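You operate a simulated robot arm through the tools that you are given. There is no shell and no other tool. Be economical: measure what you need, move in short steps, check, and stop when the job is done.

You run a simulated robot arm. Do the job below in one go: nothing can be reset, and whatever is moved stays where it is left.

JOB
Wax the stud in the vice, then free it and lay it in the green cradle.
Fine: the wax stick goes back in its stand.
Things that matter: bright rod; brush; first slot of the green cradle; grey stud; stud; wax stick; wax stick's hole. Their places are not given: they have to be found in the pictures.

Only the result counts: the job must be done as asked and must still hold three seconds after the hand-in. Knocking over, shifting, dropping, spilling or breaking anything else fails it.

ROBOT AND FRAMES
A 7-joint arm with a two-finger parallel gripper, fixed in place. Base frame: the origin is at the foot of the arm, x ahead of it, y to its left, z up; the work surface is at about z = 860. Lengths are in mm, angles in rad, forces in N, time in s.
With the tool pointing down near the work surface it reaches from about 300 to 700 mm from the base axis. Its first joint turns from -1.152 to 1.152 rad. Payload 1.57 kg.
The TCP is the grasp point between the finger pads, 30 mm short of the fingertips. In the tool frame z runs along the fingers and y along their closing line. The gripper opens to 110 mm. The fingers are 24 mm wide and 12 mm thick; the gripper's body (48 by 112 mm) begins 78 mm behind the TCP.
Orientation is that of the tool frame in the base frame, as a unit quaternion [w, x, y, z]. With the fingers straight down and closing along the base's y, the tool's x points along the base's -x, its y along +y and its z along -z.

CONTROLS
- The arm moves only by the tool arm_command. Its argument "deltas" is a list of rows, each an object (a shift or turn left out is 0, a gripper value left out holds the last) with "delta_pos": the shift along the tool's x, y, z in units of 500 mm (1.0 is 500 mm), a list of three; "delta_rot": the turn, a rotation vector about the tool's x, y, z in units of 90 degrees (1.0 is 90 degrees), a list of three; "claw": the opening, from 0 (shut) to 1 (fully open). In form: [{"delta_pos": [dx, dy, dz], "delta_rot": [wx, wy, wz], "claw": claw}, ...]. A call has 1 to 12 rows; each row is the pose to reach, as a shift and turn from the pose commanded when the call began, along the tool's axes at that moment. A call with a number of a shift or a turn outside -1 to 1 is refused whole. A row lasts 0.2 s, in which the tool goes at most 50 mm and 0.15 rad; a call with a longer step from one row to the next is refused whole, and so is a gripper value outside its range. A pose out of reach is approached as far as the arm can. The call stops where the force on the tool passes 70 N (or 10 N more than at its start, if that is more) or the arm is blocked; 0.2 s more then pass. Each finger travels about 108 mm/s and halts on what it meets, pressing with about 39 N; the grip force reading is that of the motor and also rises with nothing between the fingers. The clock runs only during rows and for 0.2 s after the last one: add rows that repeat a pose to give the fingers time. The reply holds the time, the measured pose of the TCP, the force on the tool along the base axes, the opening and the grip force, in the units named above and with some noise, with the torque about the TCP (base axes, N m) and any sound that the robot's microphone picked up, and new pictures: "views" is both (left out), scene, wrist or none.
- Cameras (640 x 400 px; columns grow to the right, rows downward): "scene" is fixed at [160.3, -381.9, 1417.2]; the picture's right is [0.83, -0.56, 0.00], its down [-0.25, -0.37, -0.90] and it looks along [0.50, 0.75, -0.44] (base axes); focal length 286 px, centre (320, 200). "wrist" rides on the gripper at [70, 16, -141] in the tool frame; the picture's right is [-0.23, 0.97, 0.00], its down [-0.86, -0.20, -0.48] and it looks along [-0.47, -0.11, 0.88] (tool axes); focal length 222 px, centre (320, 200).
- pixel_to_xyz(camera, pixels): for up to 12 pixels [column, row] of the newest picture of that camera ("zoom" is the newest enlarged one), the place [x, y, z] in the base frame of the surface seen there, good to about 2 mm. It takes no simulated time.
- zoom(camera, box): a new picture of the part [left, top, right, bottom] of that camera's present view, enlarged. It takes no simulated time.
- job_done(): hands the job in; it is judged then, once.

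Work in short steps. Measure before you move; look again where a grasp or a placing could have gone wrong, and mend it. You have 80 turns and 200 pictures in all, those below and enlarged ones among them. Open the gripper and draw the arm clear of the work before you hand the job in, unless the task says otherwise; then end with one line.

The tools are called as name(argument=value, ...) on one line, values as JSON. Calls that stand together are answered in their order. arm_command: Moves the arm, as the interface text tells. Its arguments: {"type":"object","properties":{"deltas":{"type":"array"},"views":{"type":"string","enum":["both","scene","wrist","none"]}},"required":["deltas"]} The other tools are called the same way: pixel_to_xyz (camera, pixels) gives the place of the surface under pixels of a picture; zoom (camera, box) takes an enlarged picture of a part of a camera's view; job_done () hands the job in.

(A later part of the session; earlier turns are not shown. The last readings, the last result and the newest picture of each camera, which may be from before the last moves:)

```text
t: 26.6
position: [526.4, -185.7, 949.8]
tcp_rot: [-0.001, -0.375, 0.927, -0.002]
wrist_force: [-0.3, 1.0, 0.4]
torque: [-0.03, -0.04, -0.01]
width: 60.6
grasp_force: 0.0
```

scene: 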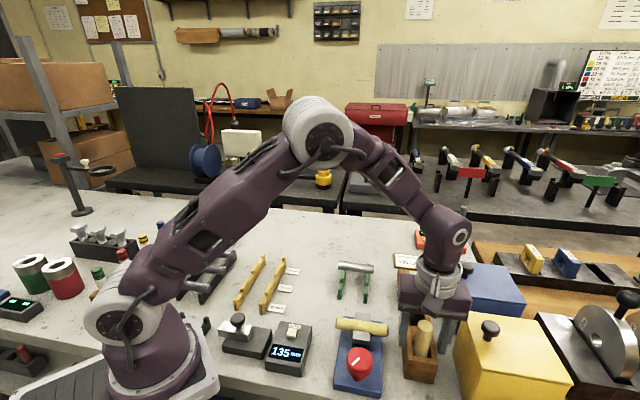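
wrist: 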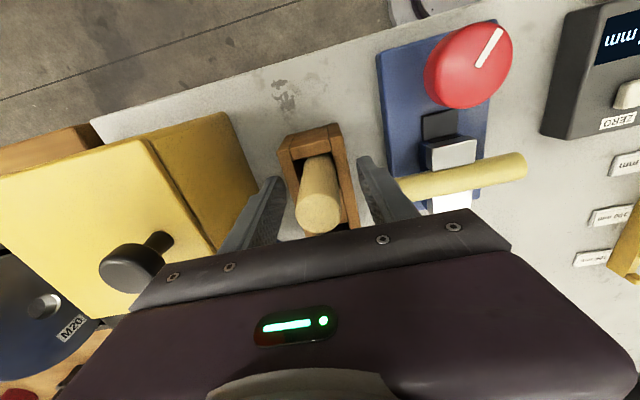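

The stick stands free in its hole. I lift straight up and move above the knob to look at it, and enlarge the green cradle.

arm_command(deltas=[{"delta_pos": [0, 0, -0.08]}, {"delta_pos": [0, 0, -0.17]}, {"delta_pos": [0, 0, -0.26]}, {"delta_pos": [0.036, 0.078, -0.26]}, {"delta_pos": [0.072, 0.156, -0.26]}, {"delta_pos": [0.108, 0.229, -0.26]}, {"delta_pos": [0.108, 0.229, -0.26]}], views="both")

zoom(camera="scene", box=[320, 250, 390, 310])

zoom(camera="scene", box=[320, 310, 410, 400])

```text
t: 28.2
position: [408.2, -139.4, 1079.5]
tcp_rot: [0.0, -0.375, 0.927, -0.001]
wrist_force: [0.7, 0.7, -0.3]
torque: [-0.01, -0.03, 0.01]
width: 60.4
grasp_force: 0.1
```

scene: 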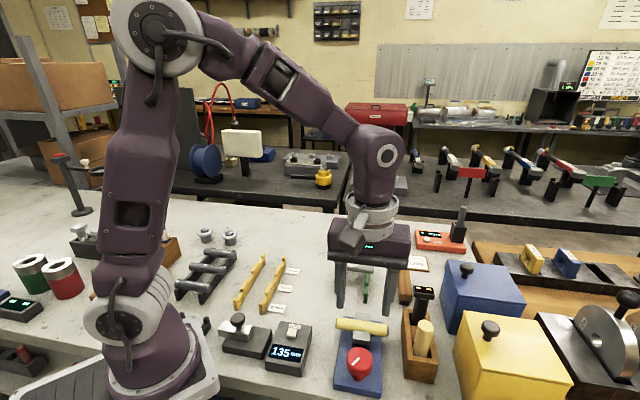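
wrist: 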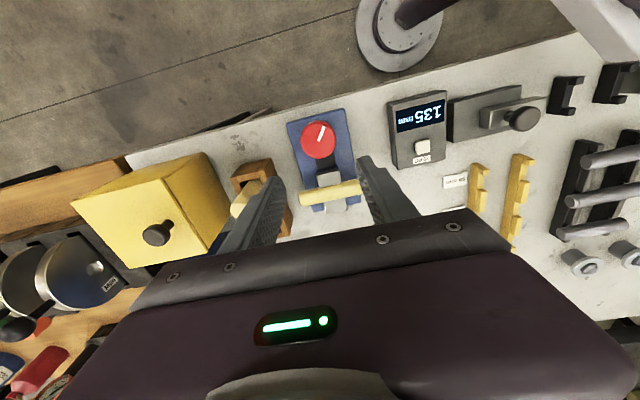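

```text
6.67 times, centred on (355, 280) of scene
```

zoom: 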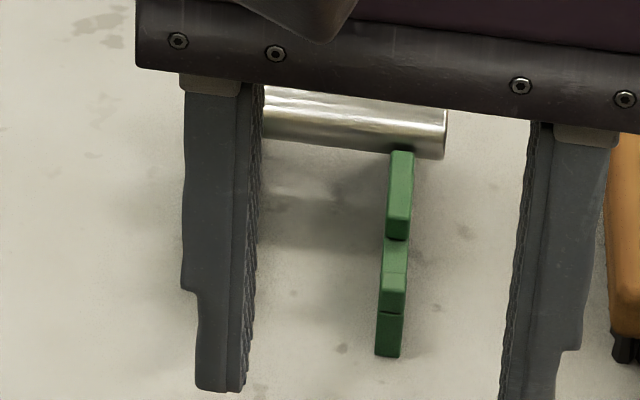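

```text
4.44 times, centred on (365, 355) of scene
```

zoom: 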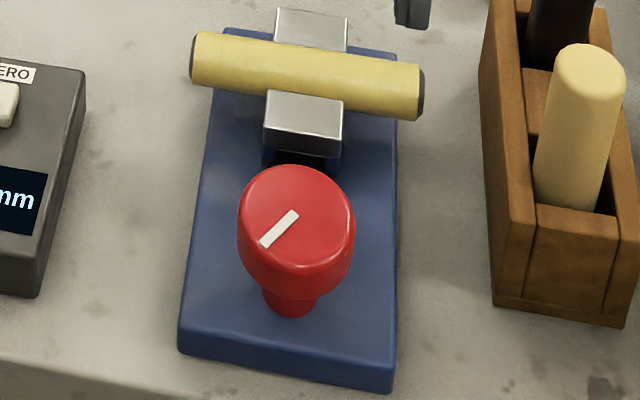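

I measure the knob's cap: top face, mark, side bottom (295,292).

pixel_to_xyz(camera="zoom", pixels=[[297, 218], [240, 210], [354, 235], [297, 166], [297, 270], [297, 292], [265, 245], [293, 215], [290, 310], [275, 150], [305, 130], [345, 150]])

```text
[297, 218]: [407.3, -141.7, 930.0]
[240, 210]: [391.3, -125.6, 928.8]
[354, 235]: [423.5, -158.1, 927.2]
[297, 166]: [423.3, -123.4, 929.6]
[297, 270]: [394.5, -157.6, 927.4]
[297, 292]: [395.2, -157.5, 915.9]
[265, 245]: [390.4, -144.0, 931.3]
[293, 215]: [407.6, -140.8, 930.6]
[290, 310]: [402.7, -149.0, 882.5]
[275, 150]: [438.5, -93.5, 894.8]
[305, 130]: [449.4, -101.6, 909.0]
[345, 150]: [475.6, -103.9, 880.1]
```

Knob centre (407.5,-141), radius 23, cap z 913–930. I lower over it to TCP z≈921 with 66 mm opening.

arm_command(deltas=[{"delta_pos": [0.003, -0.001, 0.08], "claw": 0.62}, {"delta_pos": [0.003, -0.001, 0.16]}, {"delta_pos": [0.003, -0.001, 0.23]}, {"delta_pos": [0.003, -0.001, 0.28]}, {"delta_pos": [0.003, -0.001, 0.317]}, {"delta_pos": [0.003, -0.001, 0.317]}], views="both")

```text
t: 29.6
position: [407.1, -141.8, 921.9]
tcp_rot: [0.0, -0.374, 0.927, -0.002]
wrist_force: [-0.9, -0.5, 0.6]
torque: [0.0, -0.01, 0.0]
width: 68.5
grasp_force: 0.1
```

scene: 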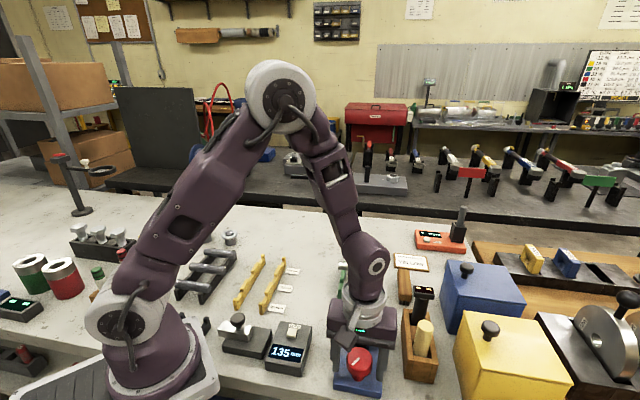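
wrist: 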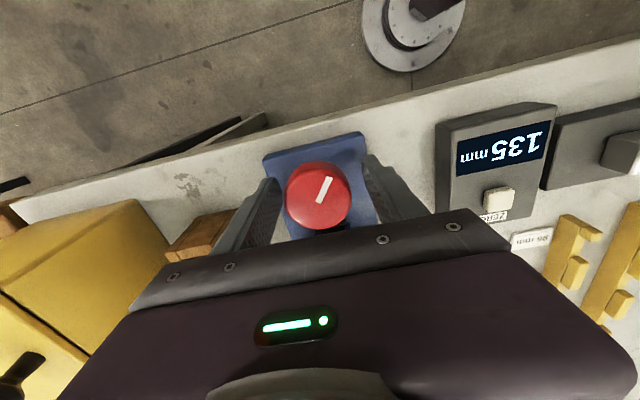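

Knob is between the fingers. I close on it.

arm_command(deltas=[{"claw": 0.4}, {"claw": 0.35}, {"claw": 0.35}], views="none")

```text
t: 30.4
position: [407.4, -142.4, 921.1]
tcp_rot: [0.001, -0.375, 0.927, -0.002]
wrist_force: [9.4, -9.4, 0.7]
torque: [-0.01, -0.24, -0.01]
width: 50.3
grasp_force: 6.6
```

Contact; side force suggests the knob is a bit to +v. I finish the grip while shifting 1.5 mm that way.

arm_command(deltas=[{"delta_pos": [0, -0.002, 0], "claw": 0.35}, {"delta_pos": [0, -0.003, 0]}, {"delta_pos": [0, -0.003, 0]}], views="none")

```text
t: 31.2
position: [408.6, -142.1, 921.3]
tcp_rot: [0.0, -0.374, 0.927, -0.002]
wrist_force: [8.4, -8.4, 5.2]
torque: [-0.13, -0.21, -0.07]
width: 48.7
grasp_force: 5.6
```

I set the gripper fully shut-command to get full grip force.

arm_command(deltas=[{"claw": 0.2}, {"claw": 0.1}, {"claw": 0.1}], views="wrist")

```text
t: 32.0
position: [407.8, -141.1, 920.7]
tcp_rot: [0.0, -0.374, 0.927, -0.002]
wrist_force: [11.9, -16.0, -11.6]
torque: [-0.14, -0.26, -0.04]
width: 47.4
grasp_force: 45.1
```

wrist: 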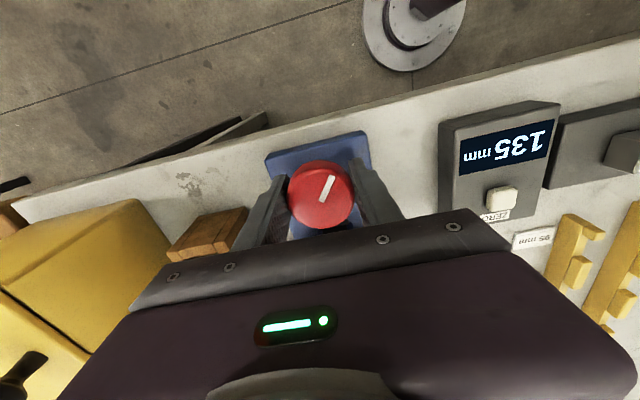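

Gripped at 47.4 mm. I shift 1 mm more to relieve side force and turn the knob counter-clockwise (seen from above) by 40° to test.

arm_command(deltas=[{"delta_pos": [0, -0.002, 0]}, {"delta_pos": [0, -0.003, 0], "delta_rot": [0, 0, -0.06]}, {"delta_pos": [0, -0.003, 0], "delta_rot": [0, 0, -0.13]}, {"delta_pos": [0, -0.003, 0], "delta_rot": [0, 0, -0.2]}, {"delta_pos": [0, -0.003, 0], "delta_rot": [0, 0, -0.27]}, {"delta_pos": [0, -0.003, 0], "delta_rot": [0, 0, -0.34]}, {"delta_pos": [0, -0.003, 0], "delta_rot": [0, 0, -0.41]}, {"delta_pos": [0, -0.003, 0], "delta_rot": [0, 0, -0.44]}], views="both")

zoom(camera="scene", box=[320, 310, 410, 400])

```text
t: 33.8
position: [410.6, -143.2, 921.2]
tcp_rot: [-0.001, -0.667, 0.745, -0.002]
wrist_force: [6.4, -2.8, -20.7]
torque: [0.13, -0.18, 0.0]
width: 47.5
grasp_force: 45.5
```

scene: 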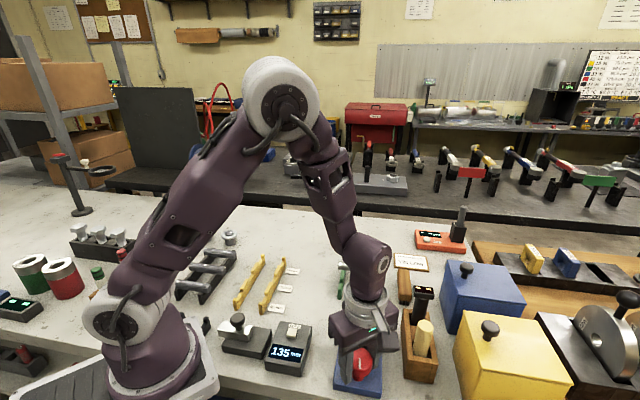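
wrist: 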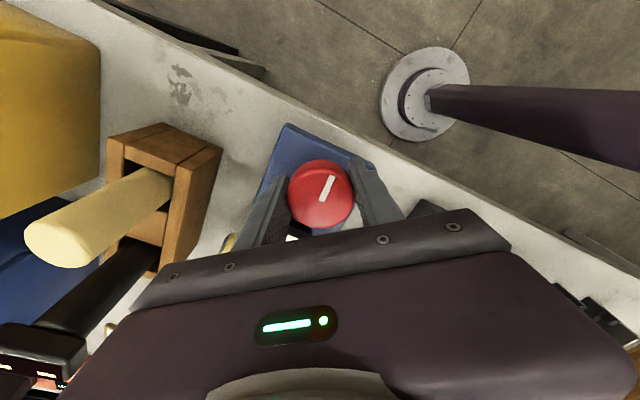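

```text
4.44 times, centred on (365, 355) of scene
```

zoom: 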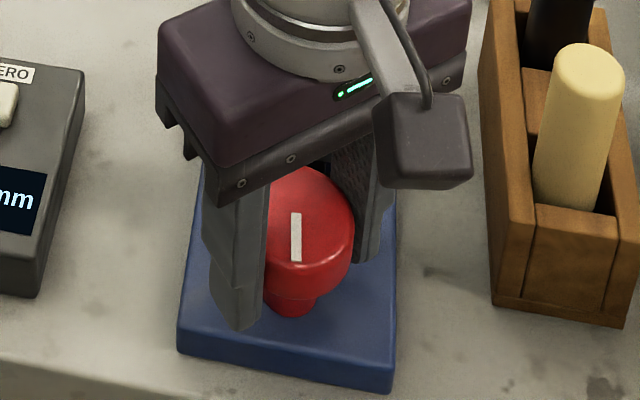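

The knob turns with the hand (mark moved 40°), torque is small. I continue turning another 45°.

arm_command(deltas=[{"delta_rot": [0, 0, -0.07]}, {"delta_rot": [0, 0, -0.14]}, {"delta_rot": [0, 0, -0.21]}, {"delta_rot": [0, 0, -0.28]}, {"delta_rot": [0, 0, -0.35]}, {"delta_rot": [0, 0, -0.42]}, {"delta_rot": [0, 0, -0.5]}, {"delta_rot": [0, 0, -0.5]}], views="both")

zoom(camera="scene", box=[320, 310, 410, 400])

```text
t: 35.6
position: [411.4, -144.7, 920.5]
tcp_rot: [0.0, 0.901, -0.433, 0.003]
wrist_force: [24.4, 6.5, -25.1]
torque: [0.16, 0.09, -0.08]
width: 47.4
grasp_force: 44.8
```

scene: 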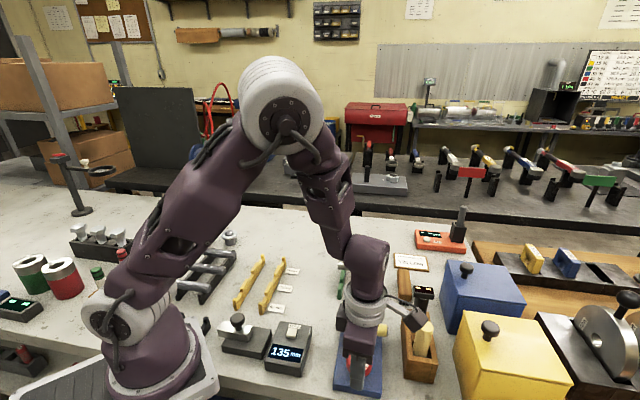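
wrist: 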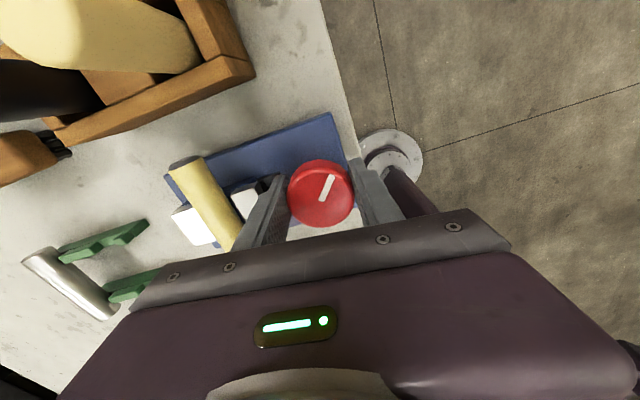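

```text
4.44 times, centred on (365, 355) of scene
```

zoom: 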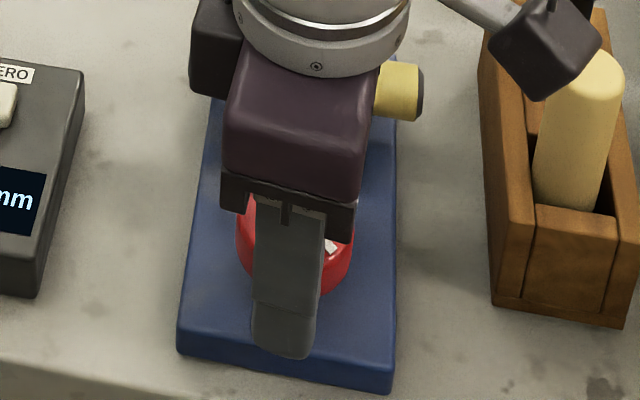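

Turned 85° so far; some side force. I enlarge the wrist view on the jaws at (215,210).

zoom(camera="wrist", box=[150, 110, 370, 260])

```text
2.67 times, centred on (260, 185) of wrist
```

zoom: 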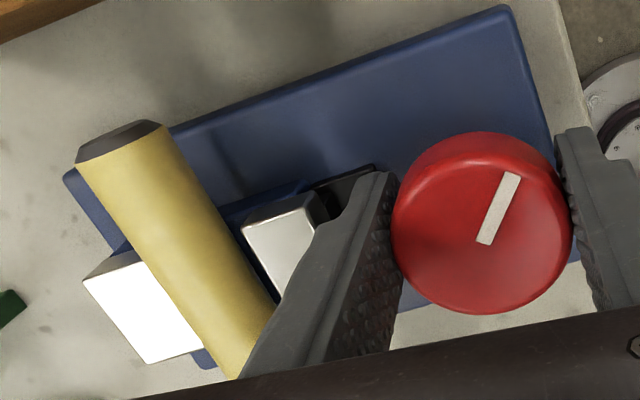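

The rear jaw has drawn back and the stud lies free with a gap. I measure the stud (top line and ends) in this view.

pixel_to_xyz(camera="zoom", pixels=[[125, 143], [155, 200], [190, 265], [220, 320], [115, 130], [270, 225], [100, 290], [150, 325], [255, 275], [480, 190], [400, 220], [570, 215]])

```text
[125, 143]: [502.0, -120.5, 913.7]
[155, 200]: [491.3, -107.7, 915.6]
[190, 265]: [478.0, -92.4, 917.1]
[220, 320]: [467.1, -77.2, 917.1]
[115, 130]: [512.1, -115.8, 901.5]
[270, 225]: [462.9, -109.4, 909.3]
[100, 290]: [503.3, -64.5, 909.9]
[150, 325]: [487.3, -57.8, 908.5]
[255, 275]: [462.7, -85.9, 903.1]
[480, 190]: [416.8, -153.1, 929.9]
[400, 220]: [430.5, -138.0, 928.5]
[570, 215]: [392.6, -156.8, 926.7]
```

The stud still rests at z≈917. I open only slightly (to 55 mm, the jaw is close to one finger) and lift straight up.

arm_command(deltas=[{"claw": 0.48}, {"claw": 0.5}, {"delta_pos": [0, 0, -0.03]}, {"delta_pos": [0, 0, -0.09]}, {"delta_pos": [0, 0, -0.18]}, {"delta_pos": [0, 0, -0.27]}, {"delta_pos": [0, 0, -0.35]}, {"delta_pos": [0, 0, -0.35]}], views="both")

zoom(camera="scene", box=[320, 310, 410, 400])

```text
t: 37.4
position: [408.4, -142.8, 1097.2]
tcp_rot: [0.0, 0.901, -0.434, 0.001]
wrist_force: [-0.1, 0.4, -0.5]
torque: [0.01, 0.0, -0.01]
width: 54.9
grasp_force: 0.0
```

scene: 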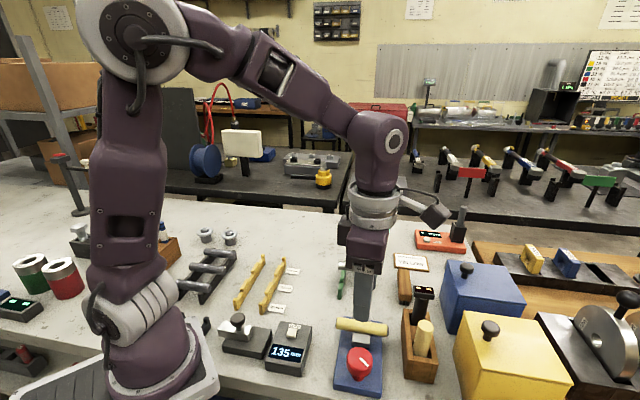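
wrist: 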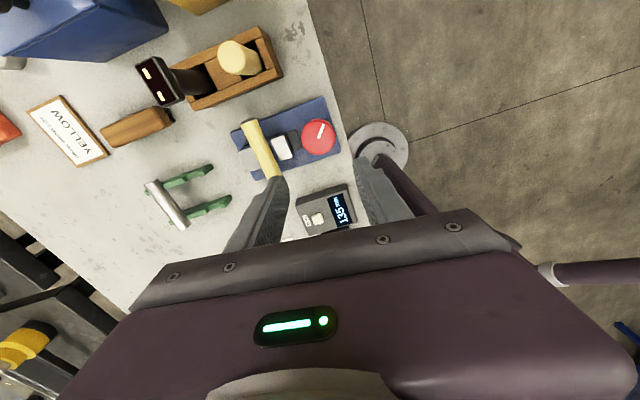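

```text
4.44 times, centred on (365, 355) of scene
```

zoom: 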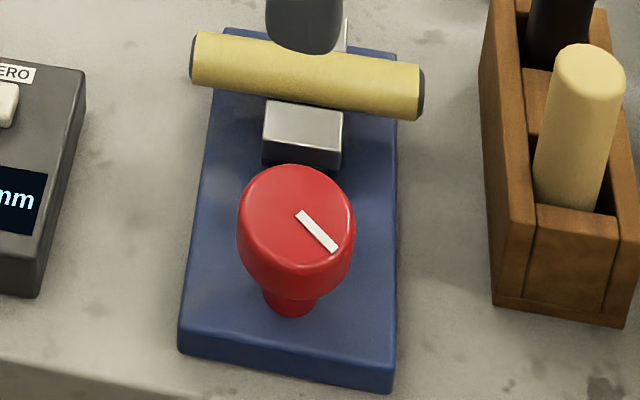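

The vice is open and the stud rests in place. I enlarge the wrist view over stud and cradle to measure both.

zoom(camera="wrist", box=[130, 90, 310, 240])

zoom(camera="scene", box=[310, 250, 400, 340])

```text
2.67 times, centred on (220, 165) of wrist
```

zoom: 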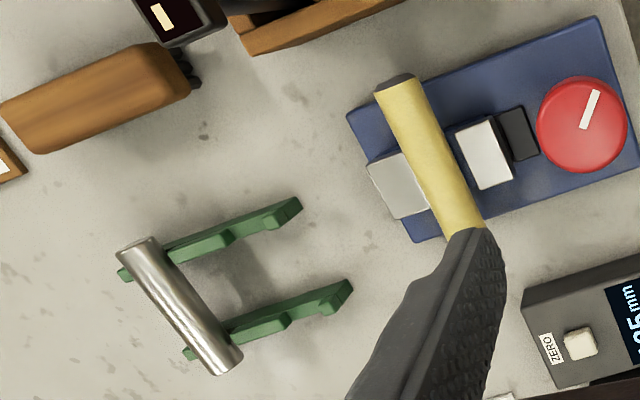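

```text
4.44 times, centred on (355, 295) of scene
```

zoom: 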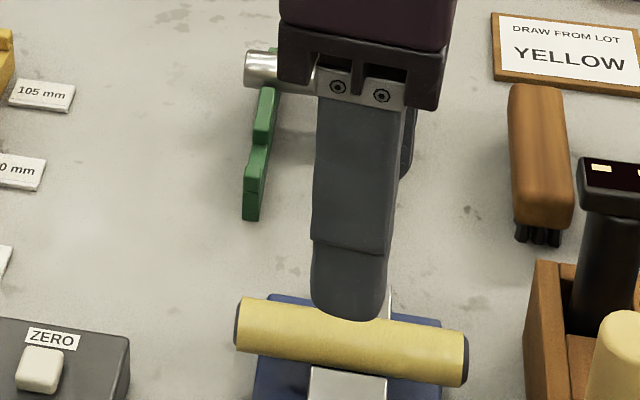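

I need an unobstructed view of the cradle. I raise, turn back to the 44° heading and move above the cradle's far side.

arm_command(deltas=[{"delta_pos": [-0.012, -0.054, -0.046], "delta_rot": [0, 0, 0.0855]}, {"delta_pos": [-0.024, -0.108, -0.046], "delta_rot": [0, 0, 0.171]}, {"delta_pos": [-0.036, -0.163, -0.046], "delta_rot": [0, 0, 0.2565]}, {"delta_pos": [-0.048, -0.217, -0.046], "delta_rot": [0, 0, 0.342]}, {"delta_pos": [-0.06, -0.271, -0.046], "delta_rot": [0, 0, 0.4275]}, {"delta_pos": [-0.072, -0.326, -0.046], "delta_rot": [0, 0, 0.513]}, {"delta_pos": [-0.084, -0.38, -0.046], "delta_rot": [0, 0, 0.5985]}, {"delta_pos": [-0.096, -0.434, -0.046], "delta_rot": [0, 0, 0.684]}, {"delta_pos": [-0.108, -0.489, -0.046], "delta_rot": [0, 0, 0.7695]}, {"delta_pos": [-0.12, -0.543, -0.046], "delta_rot": [0, 0, 0.855]}, {"delta_pos": [-0.132, -0.597, -0.046], "delta_rot": [0, 0, 0.94]}, {"delta_pos": [-0.132, -0.597, -0.046], "delta_rot": [0, 0, 0.94], "claw": 0.98}], views="both")

zoom(camera="scene", box=[310, 250, 400, 340])

zoom(camera="wrist", box=[230, 60, 430, 220])

```text
t: 40.0
position: [602.3, 94.9, 1118.7]
tcp_rot: [0.0, -0.374, 0.928, -0.002]
wrist_force: [-0.2, 0.1, 0.4]
torque: [-0.02, -0.05, 0.0]
width: 107.8
grasp_force: 0.2
```

scene: 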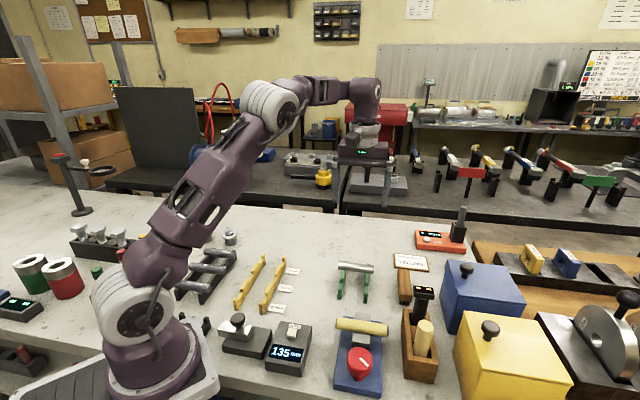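
wrist: 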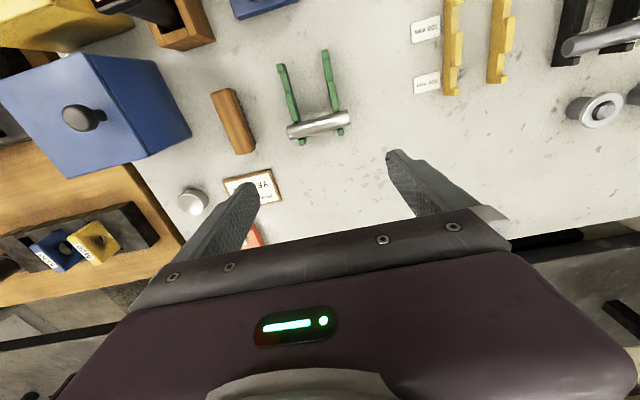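

```text
4.44 times, centred on (355, 295) of scene
```

zoom: 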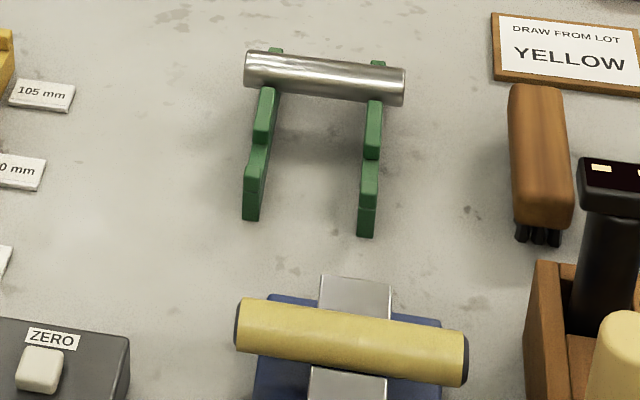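

```text
2.50 times, centred on (330, 140) of wrist
```

zoom: 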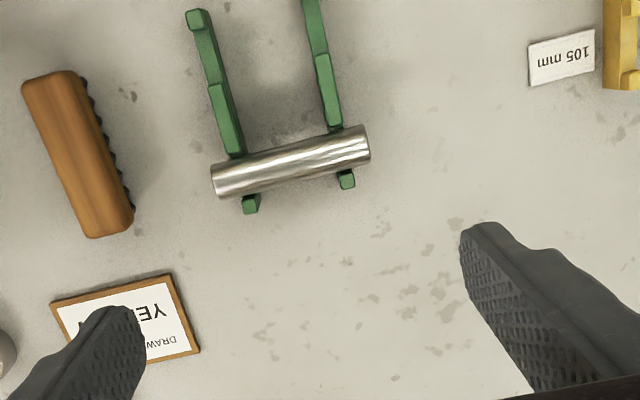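

I enlarge the cradle further in the scene camera and measure profile points along each rail.

zoom(camera="scene", box=[330, 255, 380, 305])

zoom(camera="wrist", box=[260, 40, 360, 150])

```text
8.00 times, centred on (355, 280) of scene
```

zoom: 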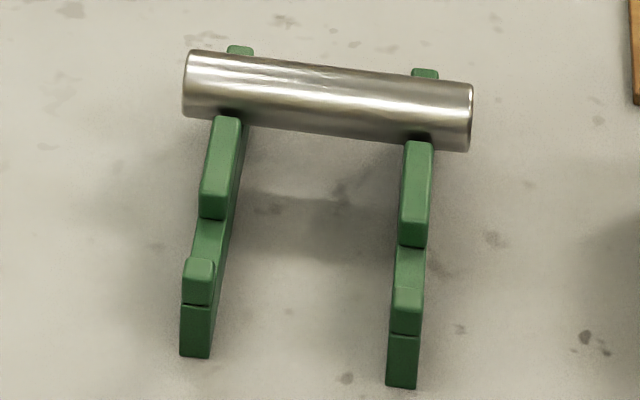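

```text
3.64 times, centred on (310, 95) of wrist
```

zoom: 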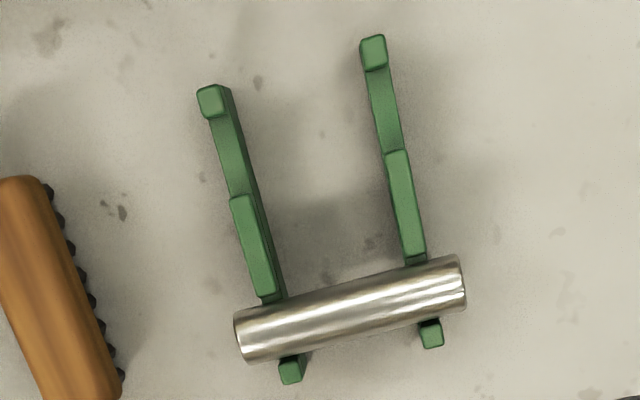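

Two slots: the near one (first) is empty, the far one holds the bright rod. I measure along both rails in the enlarged wrist view.

pixel_to_xyz(camera="zoom", pixels=[[211, 100], [216, 116], [222, 125], [230, 155], [238, 190], [243, 200], [265, 290], [374, 52], [377, 68], [385, 110], [393, 145], [397, 156]])

pixel_to_xyz(camera="zoom", pixels=[[412, 250], [238, 335], [460, 280], [350, 305], [290, 375], [432, 340], [197, 92], [228, 90], [360, 45], [385, 40], [226, 120], [380, 72]])

pixel_to_xyz(camera="scene", pixels=[[339.5, 287], [341, 285], [341.5, 283], [342, 281.5], [342, 279], [343.5, 271], [365.5, 291], [366, 287], [366.5, 285], [367, 282], [367, 274], [339.5, 296]])

```text
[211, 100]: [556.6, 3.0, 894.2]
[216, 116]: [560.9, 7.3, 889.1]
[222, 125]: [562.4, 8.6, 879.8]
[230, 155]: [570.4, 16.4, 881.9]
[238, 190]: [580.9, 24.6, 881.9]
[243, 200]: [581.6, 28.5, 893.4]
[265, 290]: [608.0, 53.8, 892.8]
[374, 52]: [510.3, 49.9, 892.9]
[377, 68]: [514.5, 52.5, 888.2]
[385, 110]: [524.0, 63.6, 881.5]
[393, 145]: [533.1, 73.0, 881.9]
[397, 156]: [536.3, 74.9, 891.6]
```

```text
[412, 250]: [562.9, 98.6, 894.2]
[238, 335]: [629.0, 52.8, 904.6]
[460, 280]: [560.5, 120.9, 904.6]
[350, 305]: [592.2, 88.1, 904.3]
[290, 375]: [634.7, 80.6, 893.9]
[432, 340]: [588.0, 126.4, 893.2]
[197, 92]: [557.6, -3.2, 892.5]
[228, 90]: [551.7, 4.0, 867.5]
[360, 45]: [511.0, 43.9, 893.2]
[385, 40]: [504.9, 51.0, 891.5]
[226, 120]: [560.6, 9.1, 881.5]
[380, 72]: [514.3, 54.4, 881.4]
```

```text
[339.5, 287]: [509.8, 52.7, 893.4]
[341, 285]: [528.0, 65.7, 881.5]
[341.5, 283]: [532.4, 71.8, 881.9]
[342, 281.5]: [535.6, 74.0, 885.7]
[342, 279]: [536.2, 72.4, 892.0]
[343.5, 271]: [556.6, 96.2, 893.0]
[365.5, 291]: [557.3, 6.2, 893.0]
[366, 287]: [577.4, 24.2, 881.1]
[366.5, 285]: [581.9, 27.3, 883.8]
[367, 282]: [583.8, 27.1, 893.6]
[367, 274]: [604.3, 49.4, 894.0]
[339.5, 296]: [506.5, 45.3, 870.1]
```

First slot: floor z 882, centre ≈ (548.4,40.7), axis −44°, so heading 44° suits. The stud is ~104 mm long, so I plan to hold it by its ends (fingers outside the rails). I go above the stud, opened fully, to align.

arm_command(deltas=[{"delta_pos": [0.09, -0.013, 0], "claw": 1.0}, {"delta_pos": [0.18, -0.026, 0]}, {"delta_pos": [0.27, -0.04, 0]}, {"delta_pos": [0.36, -0.053, 0]}, {"delta_pos": [0.436, -0.066, 0.03]}, {"delta_pos": [0.436, -0.066, 0.12]}, {"delta_pos": [0.436, -0.066, 0.2]}, {"delta_pos": [0.436, -0.066, 0.27]}, {"delta_pos": [0.436, -0.066, 0.287]}, {"delta_pos": [0.436, -0.066, 0.287]}], views="both")

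zoom(camera="wrist", box=[220, 110, 420, 235])

zoom(camera="scene", box=[320, 280, 410, 350])

```text
t: 42.2
position: [467.5, -80.1, 976.0]
tcp_rot: [-0.001, -0.375, 0.927, -0.002]
wrist_force: [0.3, -0.2, -0.1]
torque: [0.05, -0.02, 0.02]
width: 109.9
grasp_force: 0.0
```

scene: 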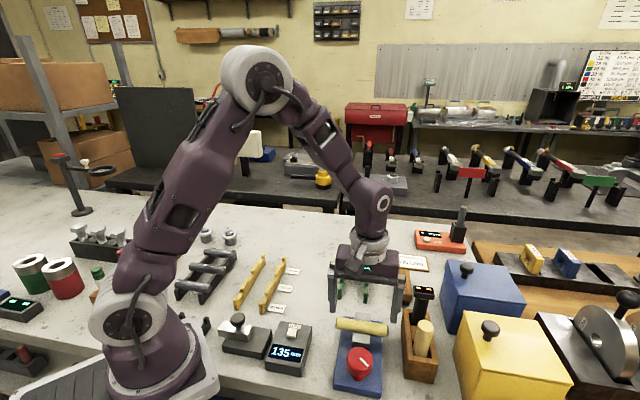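
wrist: 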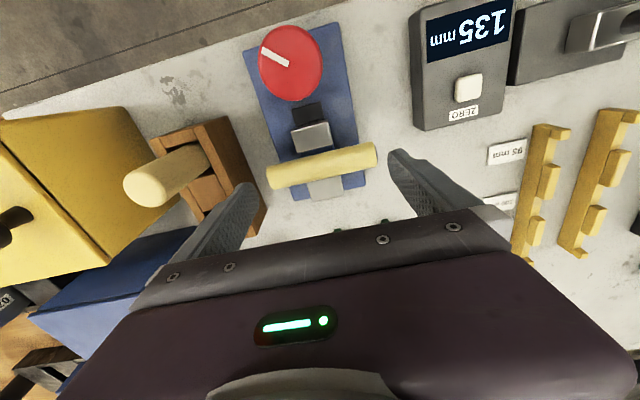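

```text
3.20 times, centred on (320, 172) of wrist
```

zoom: 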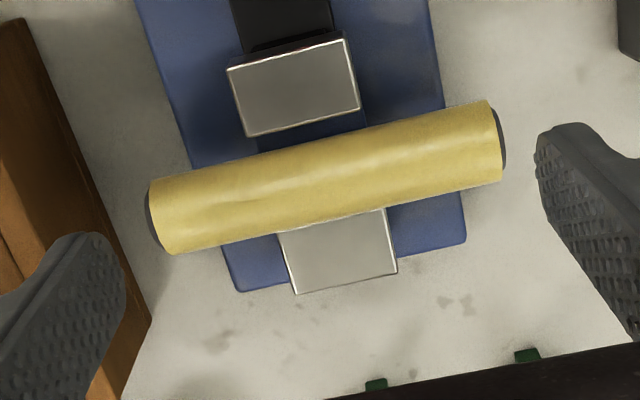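

```text
5.71 times, centred on (365, 315) of scene
```

zoom: 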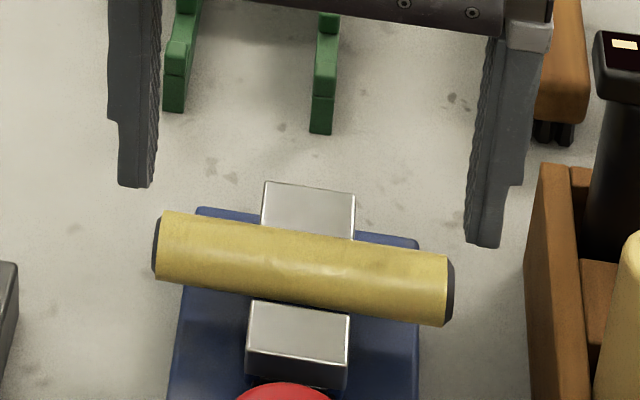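

I measure the stud's two end edges and the inner finger faces for exact centring.

pixel_to_xyz(camera="zoom", pixels=[[153, 200], [150, 212], [158, 235], [158, 188], [497, 120], [502, 140], [500, 160], [490, 108], [320, 185], [220, 210], [420, 165], [300, 150]])

pixel_to_xyz(camera="zoom", pixels=[[147, 210], [505, 138], [507, 150], [148, 225], [125, 250], [540, 140], [540, 175], [290, 100], [350, 110], [300, 240], [380, 230], [340, 280]])

pixel_to_xyz(camera="scene", pixels=[[337.5, 318], [337.2, 322], [338.5, 317.5], [386.8, 331], [387, 334], [386, 327], [362, 324], [350, 320], [375, 328]])

```text
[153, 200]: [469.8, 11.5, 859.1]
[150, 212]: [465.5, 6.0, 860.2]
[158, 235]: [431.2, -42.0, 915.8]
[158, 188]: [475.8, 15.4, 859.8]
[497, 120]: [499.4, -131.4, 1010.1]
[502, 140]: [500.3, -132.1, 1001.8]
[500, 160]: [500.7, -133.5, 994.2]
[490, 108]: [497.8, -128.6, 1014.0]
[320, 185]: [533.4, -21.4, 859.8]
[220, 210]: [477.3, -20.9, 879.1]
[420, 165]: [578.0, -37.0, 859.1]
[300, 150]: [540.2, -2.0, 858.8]
```

```text
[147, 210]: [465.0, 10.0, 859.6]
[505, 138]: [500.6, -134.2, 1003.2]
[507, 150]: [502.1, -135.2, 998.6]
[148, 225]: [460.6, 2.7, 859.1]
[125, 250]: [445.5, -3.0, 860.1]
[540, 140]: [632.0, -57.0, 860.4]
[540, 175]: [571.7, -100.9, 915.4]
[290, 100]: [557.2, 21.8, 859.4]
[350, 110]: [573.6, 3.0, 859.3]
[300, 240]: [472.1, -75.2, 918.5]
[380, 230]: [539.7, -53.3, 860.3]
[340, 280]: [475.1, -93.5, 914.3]
```

```text
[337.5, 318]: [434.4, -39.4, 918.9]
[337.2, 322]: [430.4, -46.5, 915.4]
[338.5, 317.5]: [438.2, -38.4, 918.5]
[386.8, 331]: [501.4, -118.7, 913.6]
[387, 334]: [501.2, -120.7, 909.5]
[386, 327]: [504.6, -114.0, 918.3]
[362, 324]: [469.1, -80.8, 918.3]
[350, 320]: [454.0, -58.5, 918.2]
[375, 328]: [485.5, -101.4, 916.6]
```

The newest zoom was the scene one; I re-take the points using wrist pixels.

pixel_to_xyz(camera="wrist", pixels=[[267.5, 173], [268, 180], [270, 186], [375.5, 147], [376.5, 155], [376, 163], [320, 167], [289, 175], [351, 160], [297, 179], [268, 168.5], [373.5, 143.5]])

zoom(camera="wrist", box=[220, 110, 420, 235])

pixel_to_xyz(camera="zoom", pixels=[[147, 205], [150, 230], [155, 240], [500, 125], [503, 145], [502, 165], [320, 185], [220, 210], [420, 165], [125, 265], [537, 150], [545, 195]])

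```text
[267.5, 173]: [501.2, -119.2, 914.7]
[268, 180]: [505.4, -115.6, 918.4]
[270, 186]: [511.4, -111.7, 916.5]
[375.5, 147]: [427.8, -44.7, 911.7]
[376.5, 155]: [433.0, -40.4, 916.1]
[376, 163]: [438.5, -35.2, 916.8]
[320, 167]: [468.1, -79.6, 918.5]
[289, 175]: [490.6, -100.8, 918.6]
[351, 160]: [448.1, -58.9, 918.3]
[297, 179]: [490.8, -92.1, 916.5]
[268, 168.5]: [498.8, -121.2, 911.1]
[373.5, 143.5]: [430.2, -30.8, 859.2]
```

```text
3.20 times, centred on (320, 172) of wrist
```

zoom: 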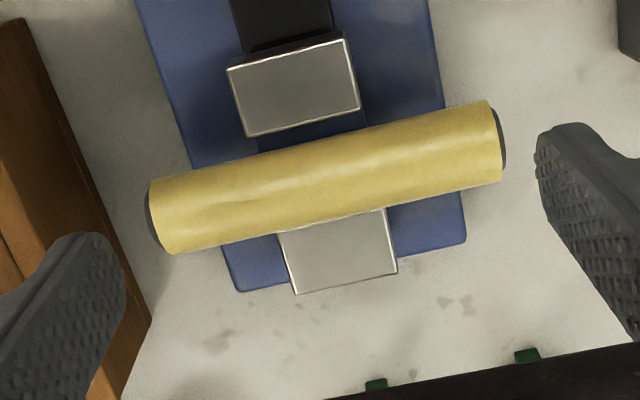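

```text
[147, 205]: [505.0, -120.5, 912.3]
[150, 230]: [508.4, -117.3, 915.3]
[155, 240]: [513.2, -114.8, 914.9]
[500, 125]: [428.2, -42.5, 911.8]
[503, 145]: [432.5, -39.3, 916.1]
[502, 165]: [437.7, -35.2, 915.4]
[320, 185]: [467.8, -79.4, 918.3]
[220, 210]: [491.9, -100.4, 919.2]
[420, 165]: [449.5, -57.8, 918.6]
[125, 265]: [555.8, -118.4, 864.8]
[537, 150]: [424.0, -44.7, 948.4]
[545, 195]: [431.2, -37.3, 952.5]
```

The stud measures up to ~108 mm between ends, too long for a safe end-grip (110 max). Instead I'll grip across it near its +v end (beyond the jaws), closing along u. I turn the tool by 90° over s=+42 mm, and measure the brush for clearance at the cradle.

arm_command(deltas=[{"delta_pos": [0, -0.02, -0.02], "delta_rot": [0, 0, 0.09], "claw": 0.55}, {"delta_pos": [0, -0.04, -0.02], "delta_rot": [0, 0, 0.18]}, {"delta_pos": [0, -0.06, -0.02], "delta_rot": [0, 0, 0.27]}, {"delta_pos": [0, -0.084, -0.02], "delta_rot": [0, 0, 0.36]}, {"delta_pos": [0, -0.084, -0.02], "delta_rot": [0, 0, 0.45]}, {"delta_pos": [0, -0.084, -0.02], "delta_rot": [0, 0, 0.54]}, {"delta_pos": [0, -0.084, -0.02], "delta_rot": [0, 0, 0.63]}, {"delta_pos": [0, -0.084, -0.02], "delta_rot": [0, 0, 0.72]}, {"delta_pos": [0, -0.084, -0.02], "delta_rot": [0, 0, 0.81]}, {"delta_pos": [0, -0.084, -0.02], "delta_rot": [0, 0, 0.9]}, {"delta_pos": [0, -0.084, -0.02], "delta_rot": [0, 0, 0.99]}, {"delta_pos": [0, -0.084, -0.02], "delta_rot": [0, 0, 1.0]}], views="both")

pixel_to_xyz(camera="scene", pixels=[[404, 272], [404, 286], [400, 300], [409, 300], [398, 285], [404, 304]])

zoom(camera="wrist", box=[220, 90, 420, 235])

```text
t: 44.8
position: [496.1, -110.5, 985.3]
tcp_rot: [0.001, 0.392, 0.92, -0.002]
wrist_force: [0.2, 1.5, 0.0]
torque: [0.02, 0.0, 0.01]
width: 60.7
grasp_force: 0.0
```

scene: 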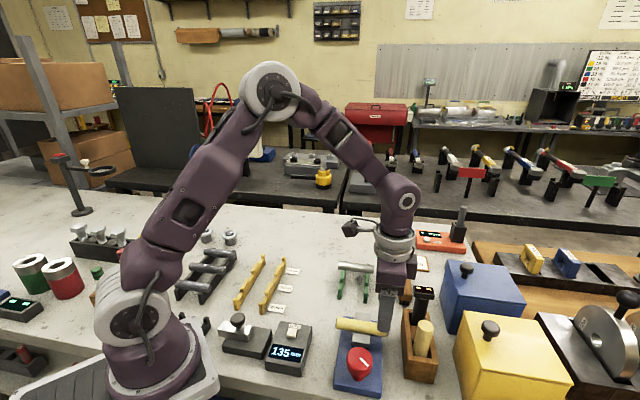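
wrist: 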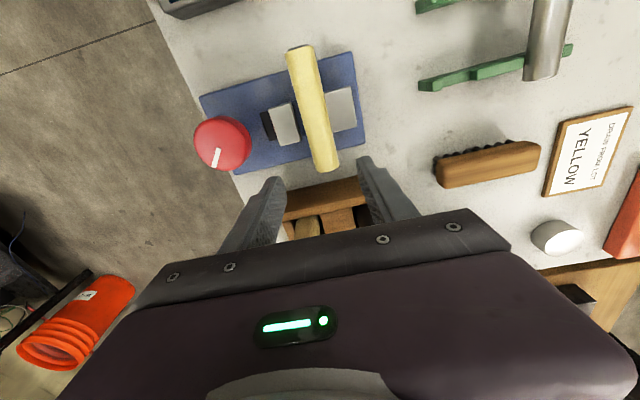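

```text
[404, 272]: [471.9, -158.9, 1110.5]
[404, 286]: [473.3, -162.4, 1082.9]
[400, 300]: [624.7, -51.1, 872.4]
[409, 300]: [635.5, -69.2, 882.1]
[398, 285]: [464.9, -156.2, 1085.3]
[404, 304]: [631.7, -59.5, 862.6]
```

```text
2.76 times, centred on (320, 162) of wrist
```

zoom: 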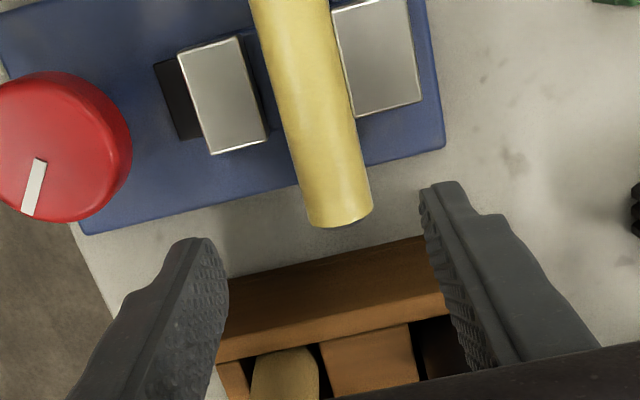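

The view shows the stud end between the fingers. I measure its end part and jaw/finger clearance.

pixel_to_xyz(camera="zoom", pixels=[[335, 190], [325, 150], [315, 110], [300, 50], [340, 222], [304, 190], [368, 190], [262, 140], [215, 150], [415, 100], [340, 227], [420, 200]])

```text
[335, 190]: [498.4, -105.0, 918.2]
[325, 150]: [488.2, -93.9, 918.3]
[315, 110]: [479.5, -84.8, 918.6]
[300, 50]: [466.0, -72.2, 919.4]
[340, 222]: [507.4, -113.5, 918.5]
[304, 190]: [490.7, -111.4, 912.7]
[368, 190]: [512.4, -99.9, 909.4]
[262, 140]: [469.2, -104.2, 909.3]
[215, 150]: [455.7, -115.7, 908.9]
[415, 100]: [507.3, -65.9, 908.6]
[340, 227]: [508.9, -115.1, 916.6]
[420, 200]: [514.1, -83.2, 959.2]
```

Stud axis is ~3 mm to +u of the hand. I shift +3 mm, lower to TCP z≈914.5 and look before closing.

arm_command(deltas=[{"delta_pos": [0, 0.006, 0.05]}, {"delta_pos": [0, 0.006, 0.1]}, {"delta_pos": [0, 0.006, 0.13]}, {"delta_pos": [0, 0.006, 0.141]}, {"delta_pos": [0, 0.006, 0.141]}], views="both")

zoom(camera="wrist", box=[220, 110, 420, 235])

zoom(camera="scene", box=[320, 280, 420, 380])

```text
t: 46.0
position: [499.1, -109.4, 915.1]
tcp_rot: [0.001, 0.391, 0.92, -0.001]
wrist_force: [1.0, -0.2, -0.3]
torque: [-0.05, 0.02, 0.04]
width: 60.4
grasp_force: 0.0
```

scene: 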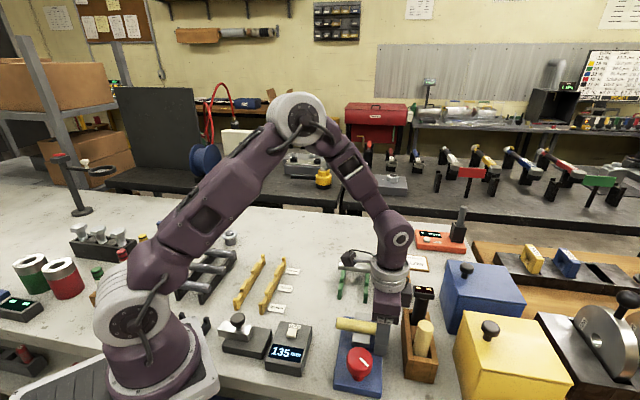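
wrist: 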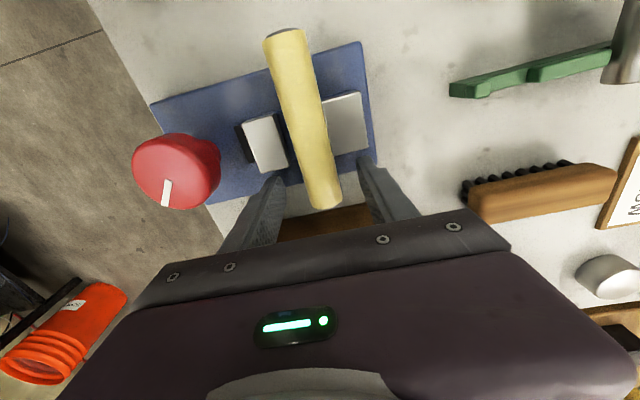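

```text
3.20 times, centred on (320, 172) of wrist
```

zoom: 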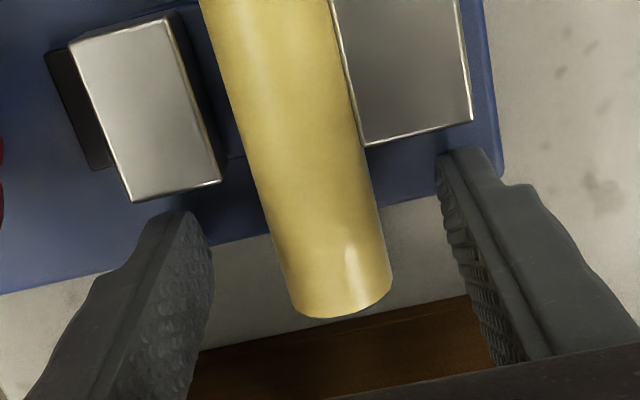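

```text
4.00 times, centred on (370, 330) of scene
```

zoom: 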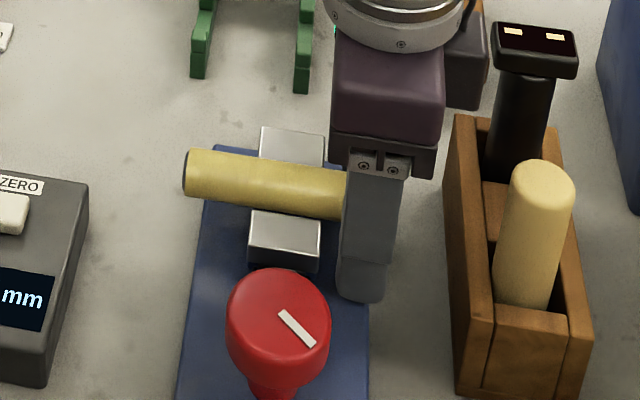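

Fingers straddle the stud's end clear of jaws and stand. I close.

arm_command(deltas=[{"claw": 0.35}, {"claw": 0.22}, {"claw": 0.15}, {"claw": 0.1}, {"claw": 0.1}], views="wrist")

```text
t: 47.2
position: [498.5, -109.1, 915.7]
tcp_rot: [0.001, 0.391, 0.92, -0.002]
wrist_force: [0.6, 1.3, 0.6]
torque: [0.01, 0.0, -0.01]
width: 22.8
grasp_force: 34.9
```

wrist: 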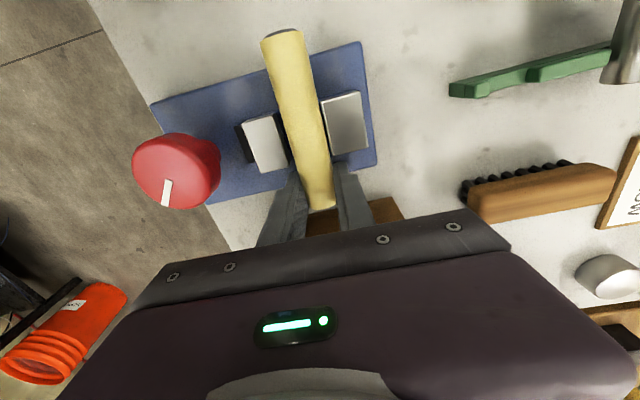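

Gripped at 22.8 mm. I lift slowly 20 mm first and check for droop or slipping.

arm_command(deltas=[{"delta_pos": [0, 0, -0.01]}, {"delta_pos": [0, 0, -0.02]}, {"delta_pos": [0, 0, -0.03]}, {"delta_pos": [0, 0, -0.04]}, {"delta_pos": [0, 0, -0.04]}], views="both")

zoom(camera="scene", box=[320, 280, 420, 380])

```text
t: 48.4
position: [498.6, -109.1, 935.2]
tcp_rot: [0.001, 0.391, 0.92, -0.001]
wrist_force: [0.3, 0.1, -2.6]
torque: [-0.1, -0.08, -0.02]
width: 22.8
grasp_force: 35.1
```

scene: 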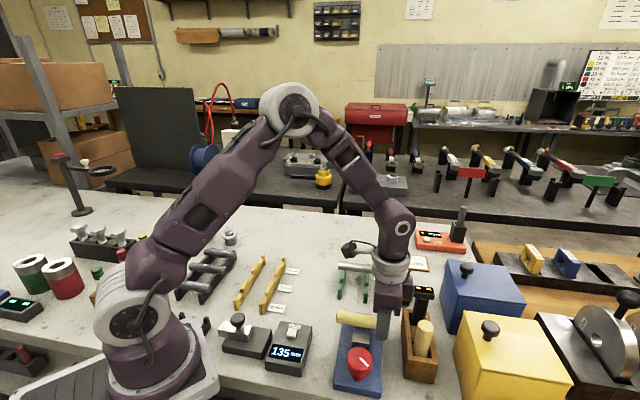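
wrist: 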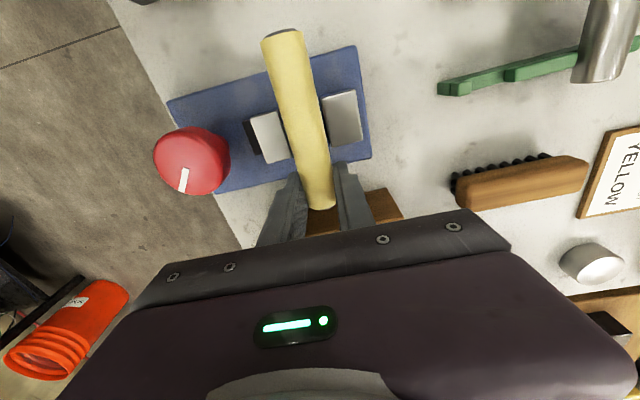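

```text
4.00 times, centred on (370, 330) of scene
```

zoom: 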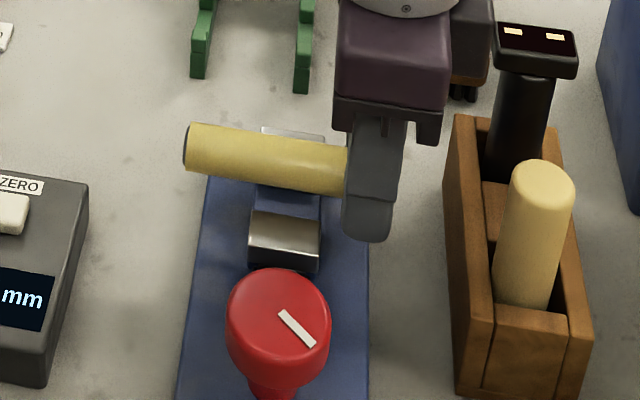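

The stud is held level with no droop. I raise 50 mm more, then carry it over the first slot, aiming the TCP at (584.1,2.9) so fingers stay just outside the rail.

arm_command(deltas=[{"delta_pos": [0, 0, -0.05]}, {"delta_pos": [0, 0, -0.1]}, {"delta_pos": [0.011, 0.07, -0.1]}, {"delta_pos": [0.022, 0.14, -0.1]}, {"delta_pos": [0.033, 0.21, -0.1]}, {"delta_pos": [0.0432, 0.2786, -0.1]}, {"delta_pos": [0.0432, 0.2786, -0.1]}], views="both")

zoom(camera="scene", box=[310, 220, 430, 320])

zoom(camera="wrist", box=[200, 20, 420, 230])

```text
t: 50.0
position: [583.6, 4.2, 985.9]
tcp_rot: [0.001, 0.391, 0.921, -0.001]
wrist_force: [0.6, -0.3, -4.0]
torque: [-0.14, -0.12, 0.02]
width: 22.5
grasp_force: 34.8
```

scene: 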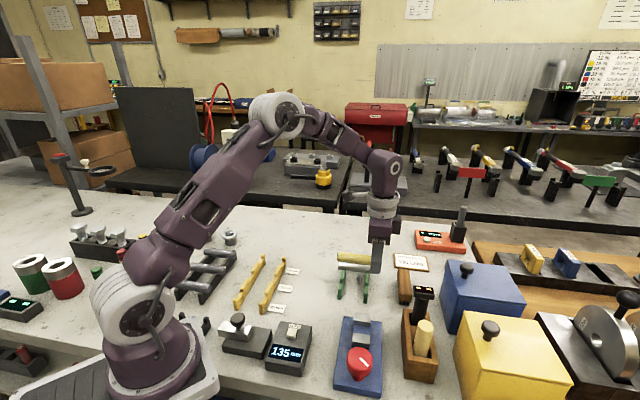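
wrist: 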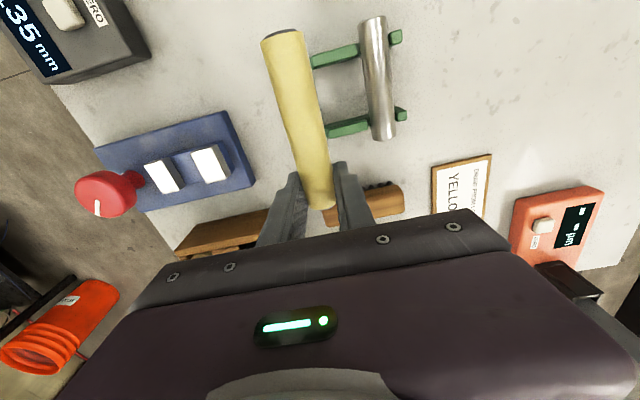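

```text
4.00 times, centred on (370, 270) of scene
```

zoom: 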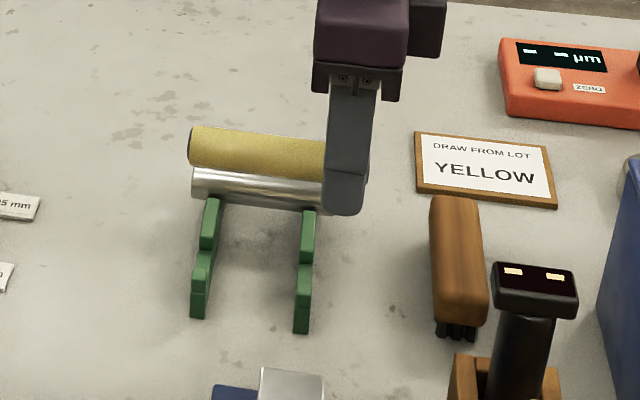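

```text
1.90 times, centred on (310, 125) of wrist
```

zoom: 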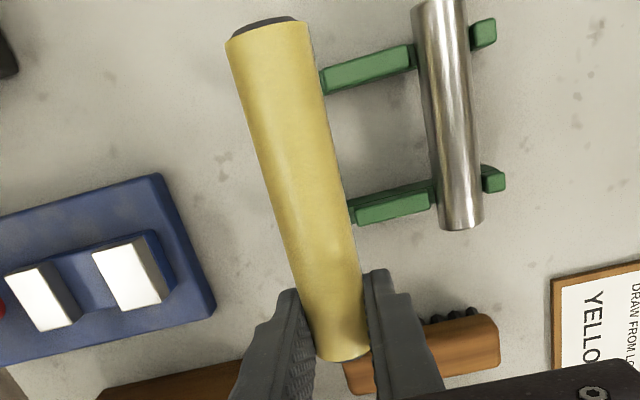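

I check the held stud's axis by measuring along its top (zoom (272,45) to (340,320)).

pixel_to_xyz(camera="zoom", pixels=[[232, 80], [323, 75], [270, 50], [290, 140], [315, 240], [330, 310], [300, 330], [368, 320], [265, 220], [340, 190]])

```text
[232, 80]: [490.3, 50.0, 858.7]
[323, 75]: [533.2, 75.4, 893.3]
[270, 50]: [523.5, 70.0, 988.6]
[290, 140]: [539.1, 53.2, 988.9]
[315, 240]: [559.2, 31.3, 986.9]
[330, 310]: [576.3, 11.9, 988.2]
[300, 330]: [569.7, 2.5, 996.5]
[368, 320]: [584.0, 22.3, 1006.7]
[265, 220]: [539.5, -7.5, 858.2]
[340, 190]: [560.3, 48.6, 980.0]
```

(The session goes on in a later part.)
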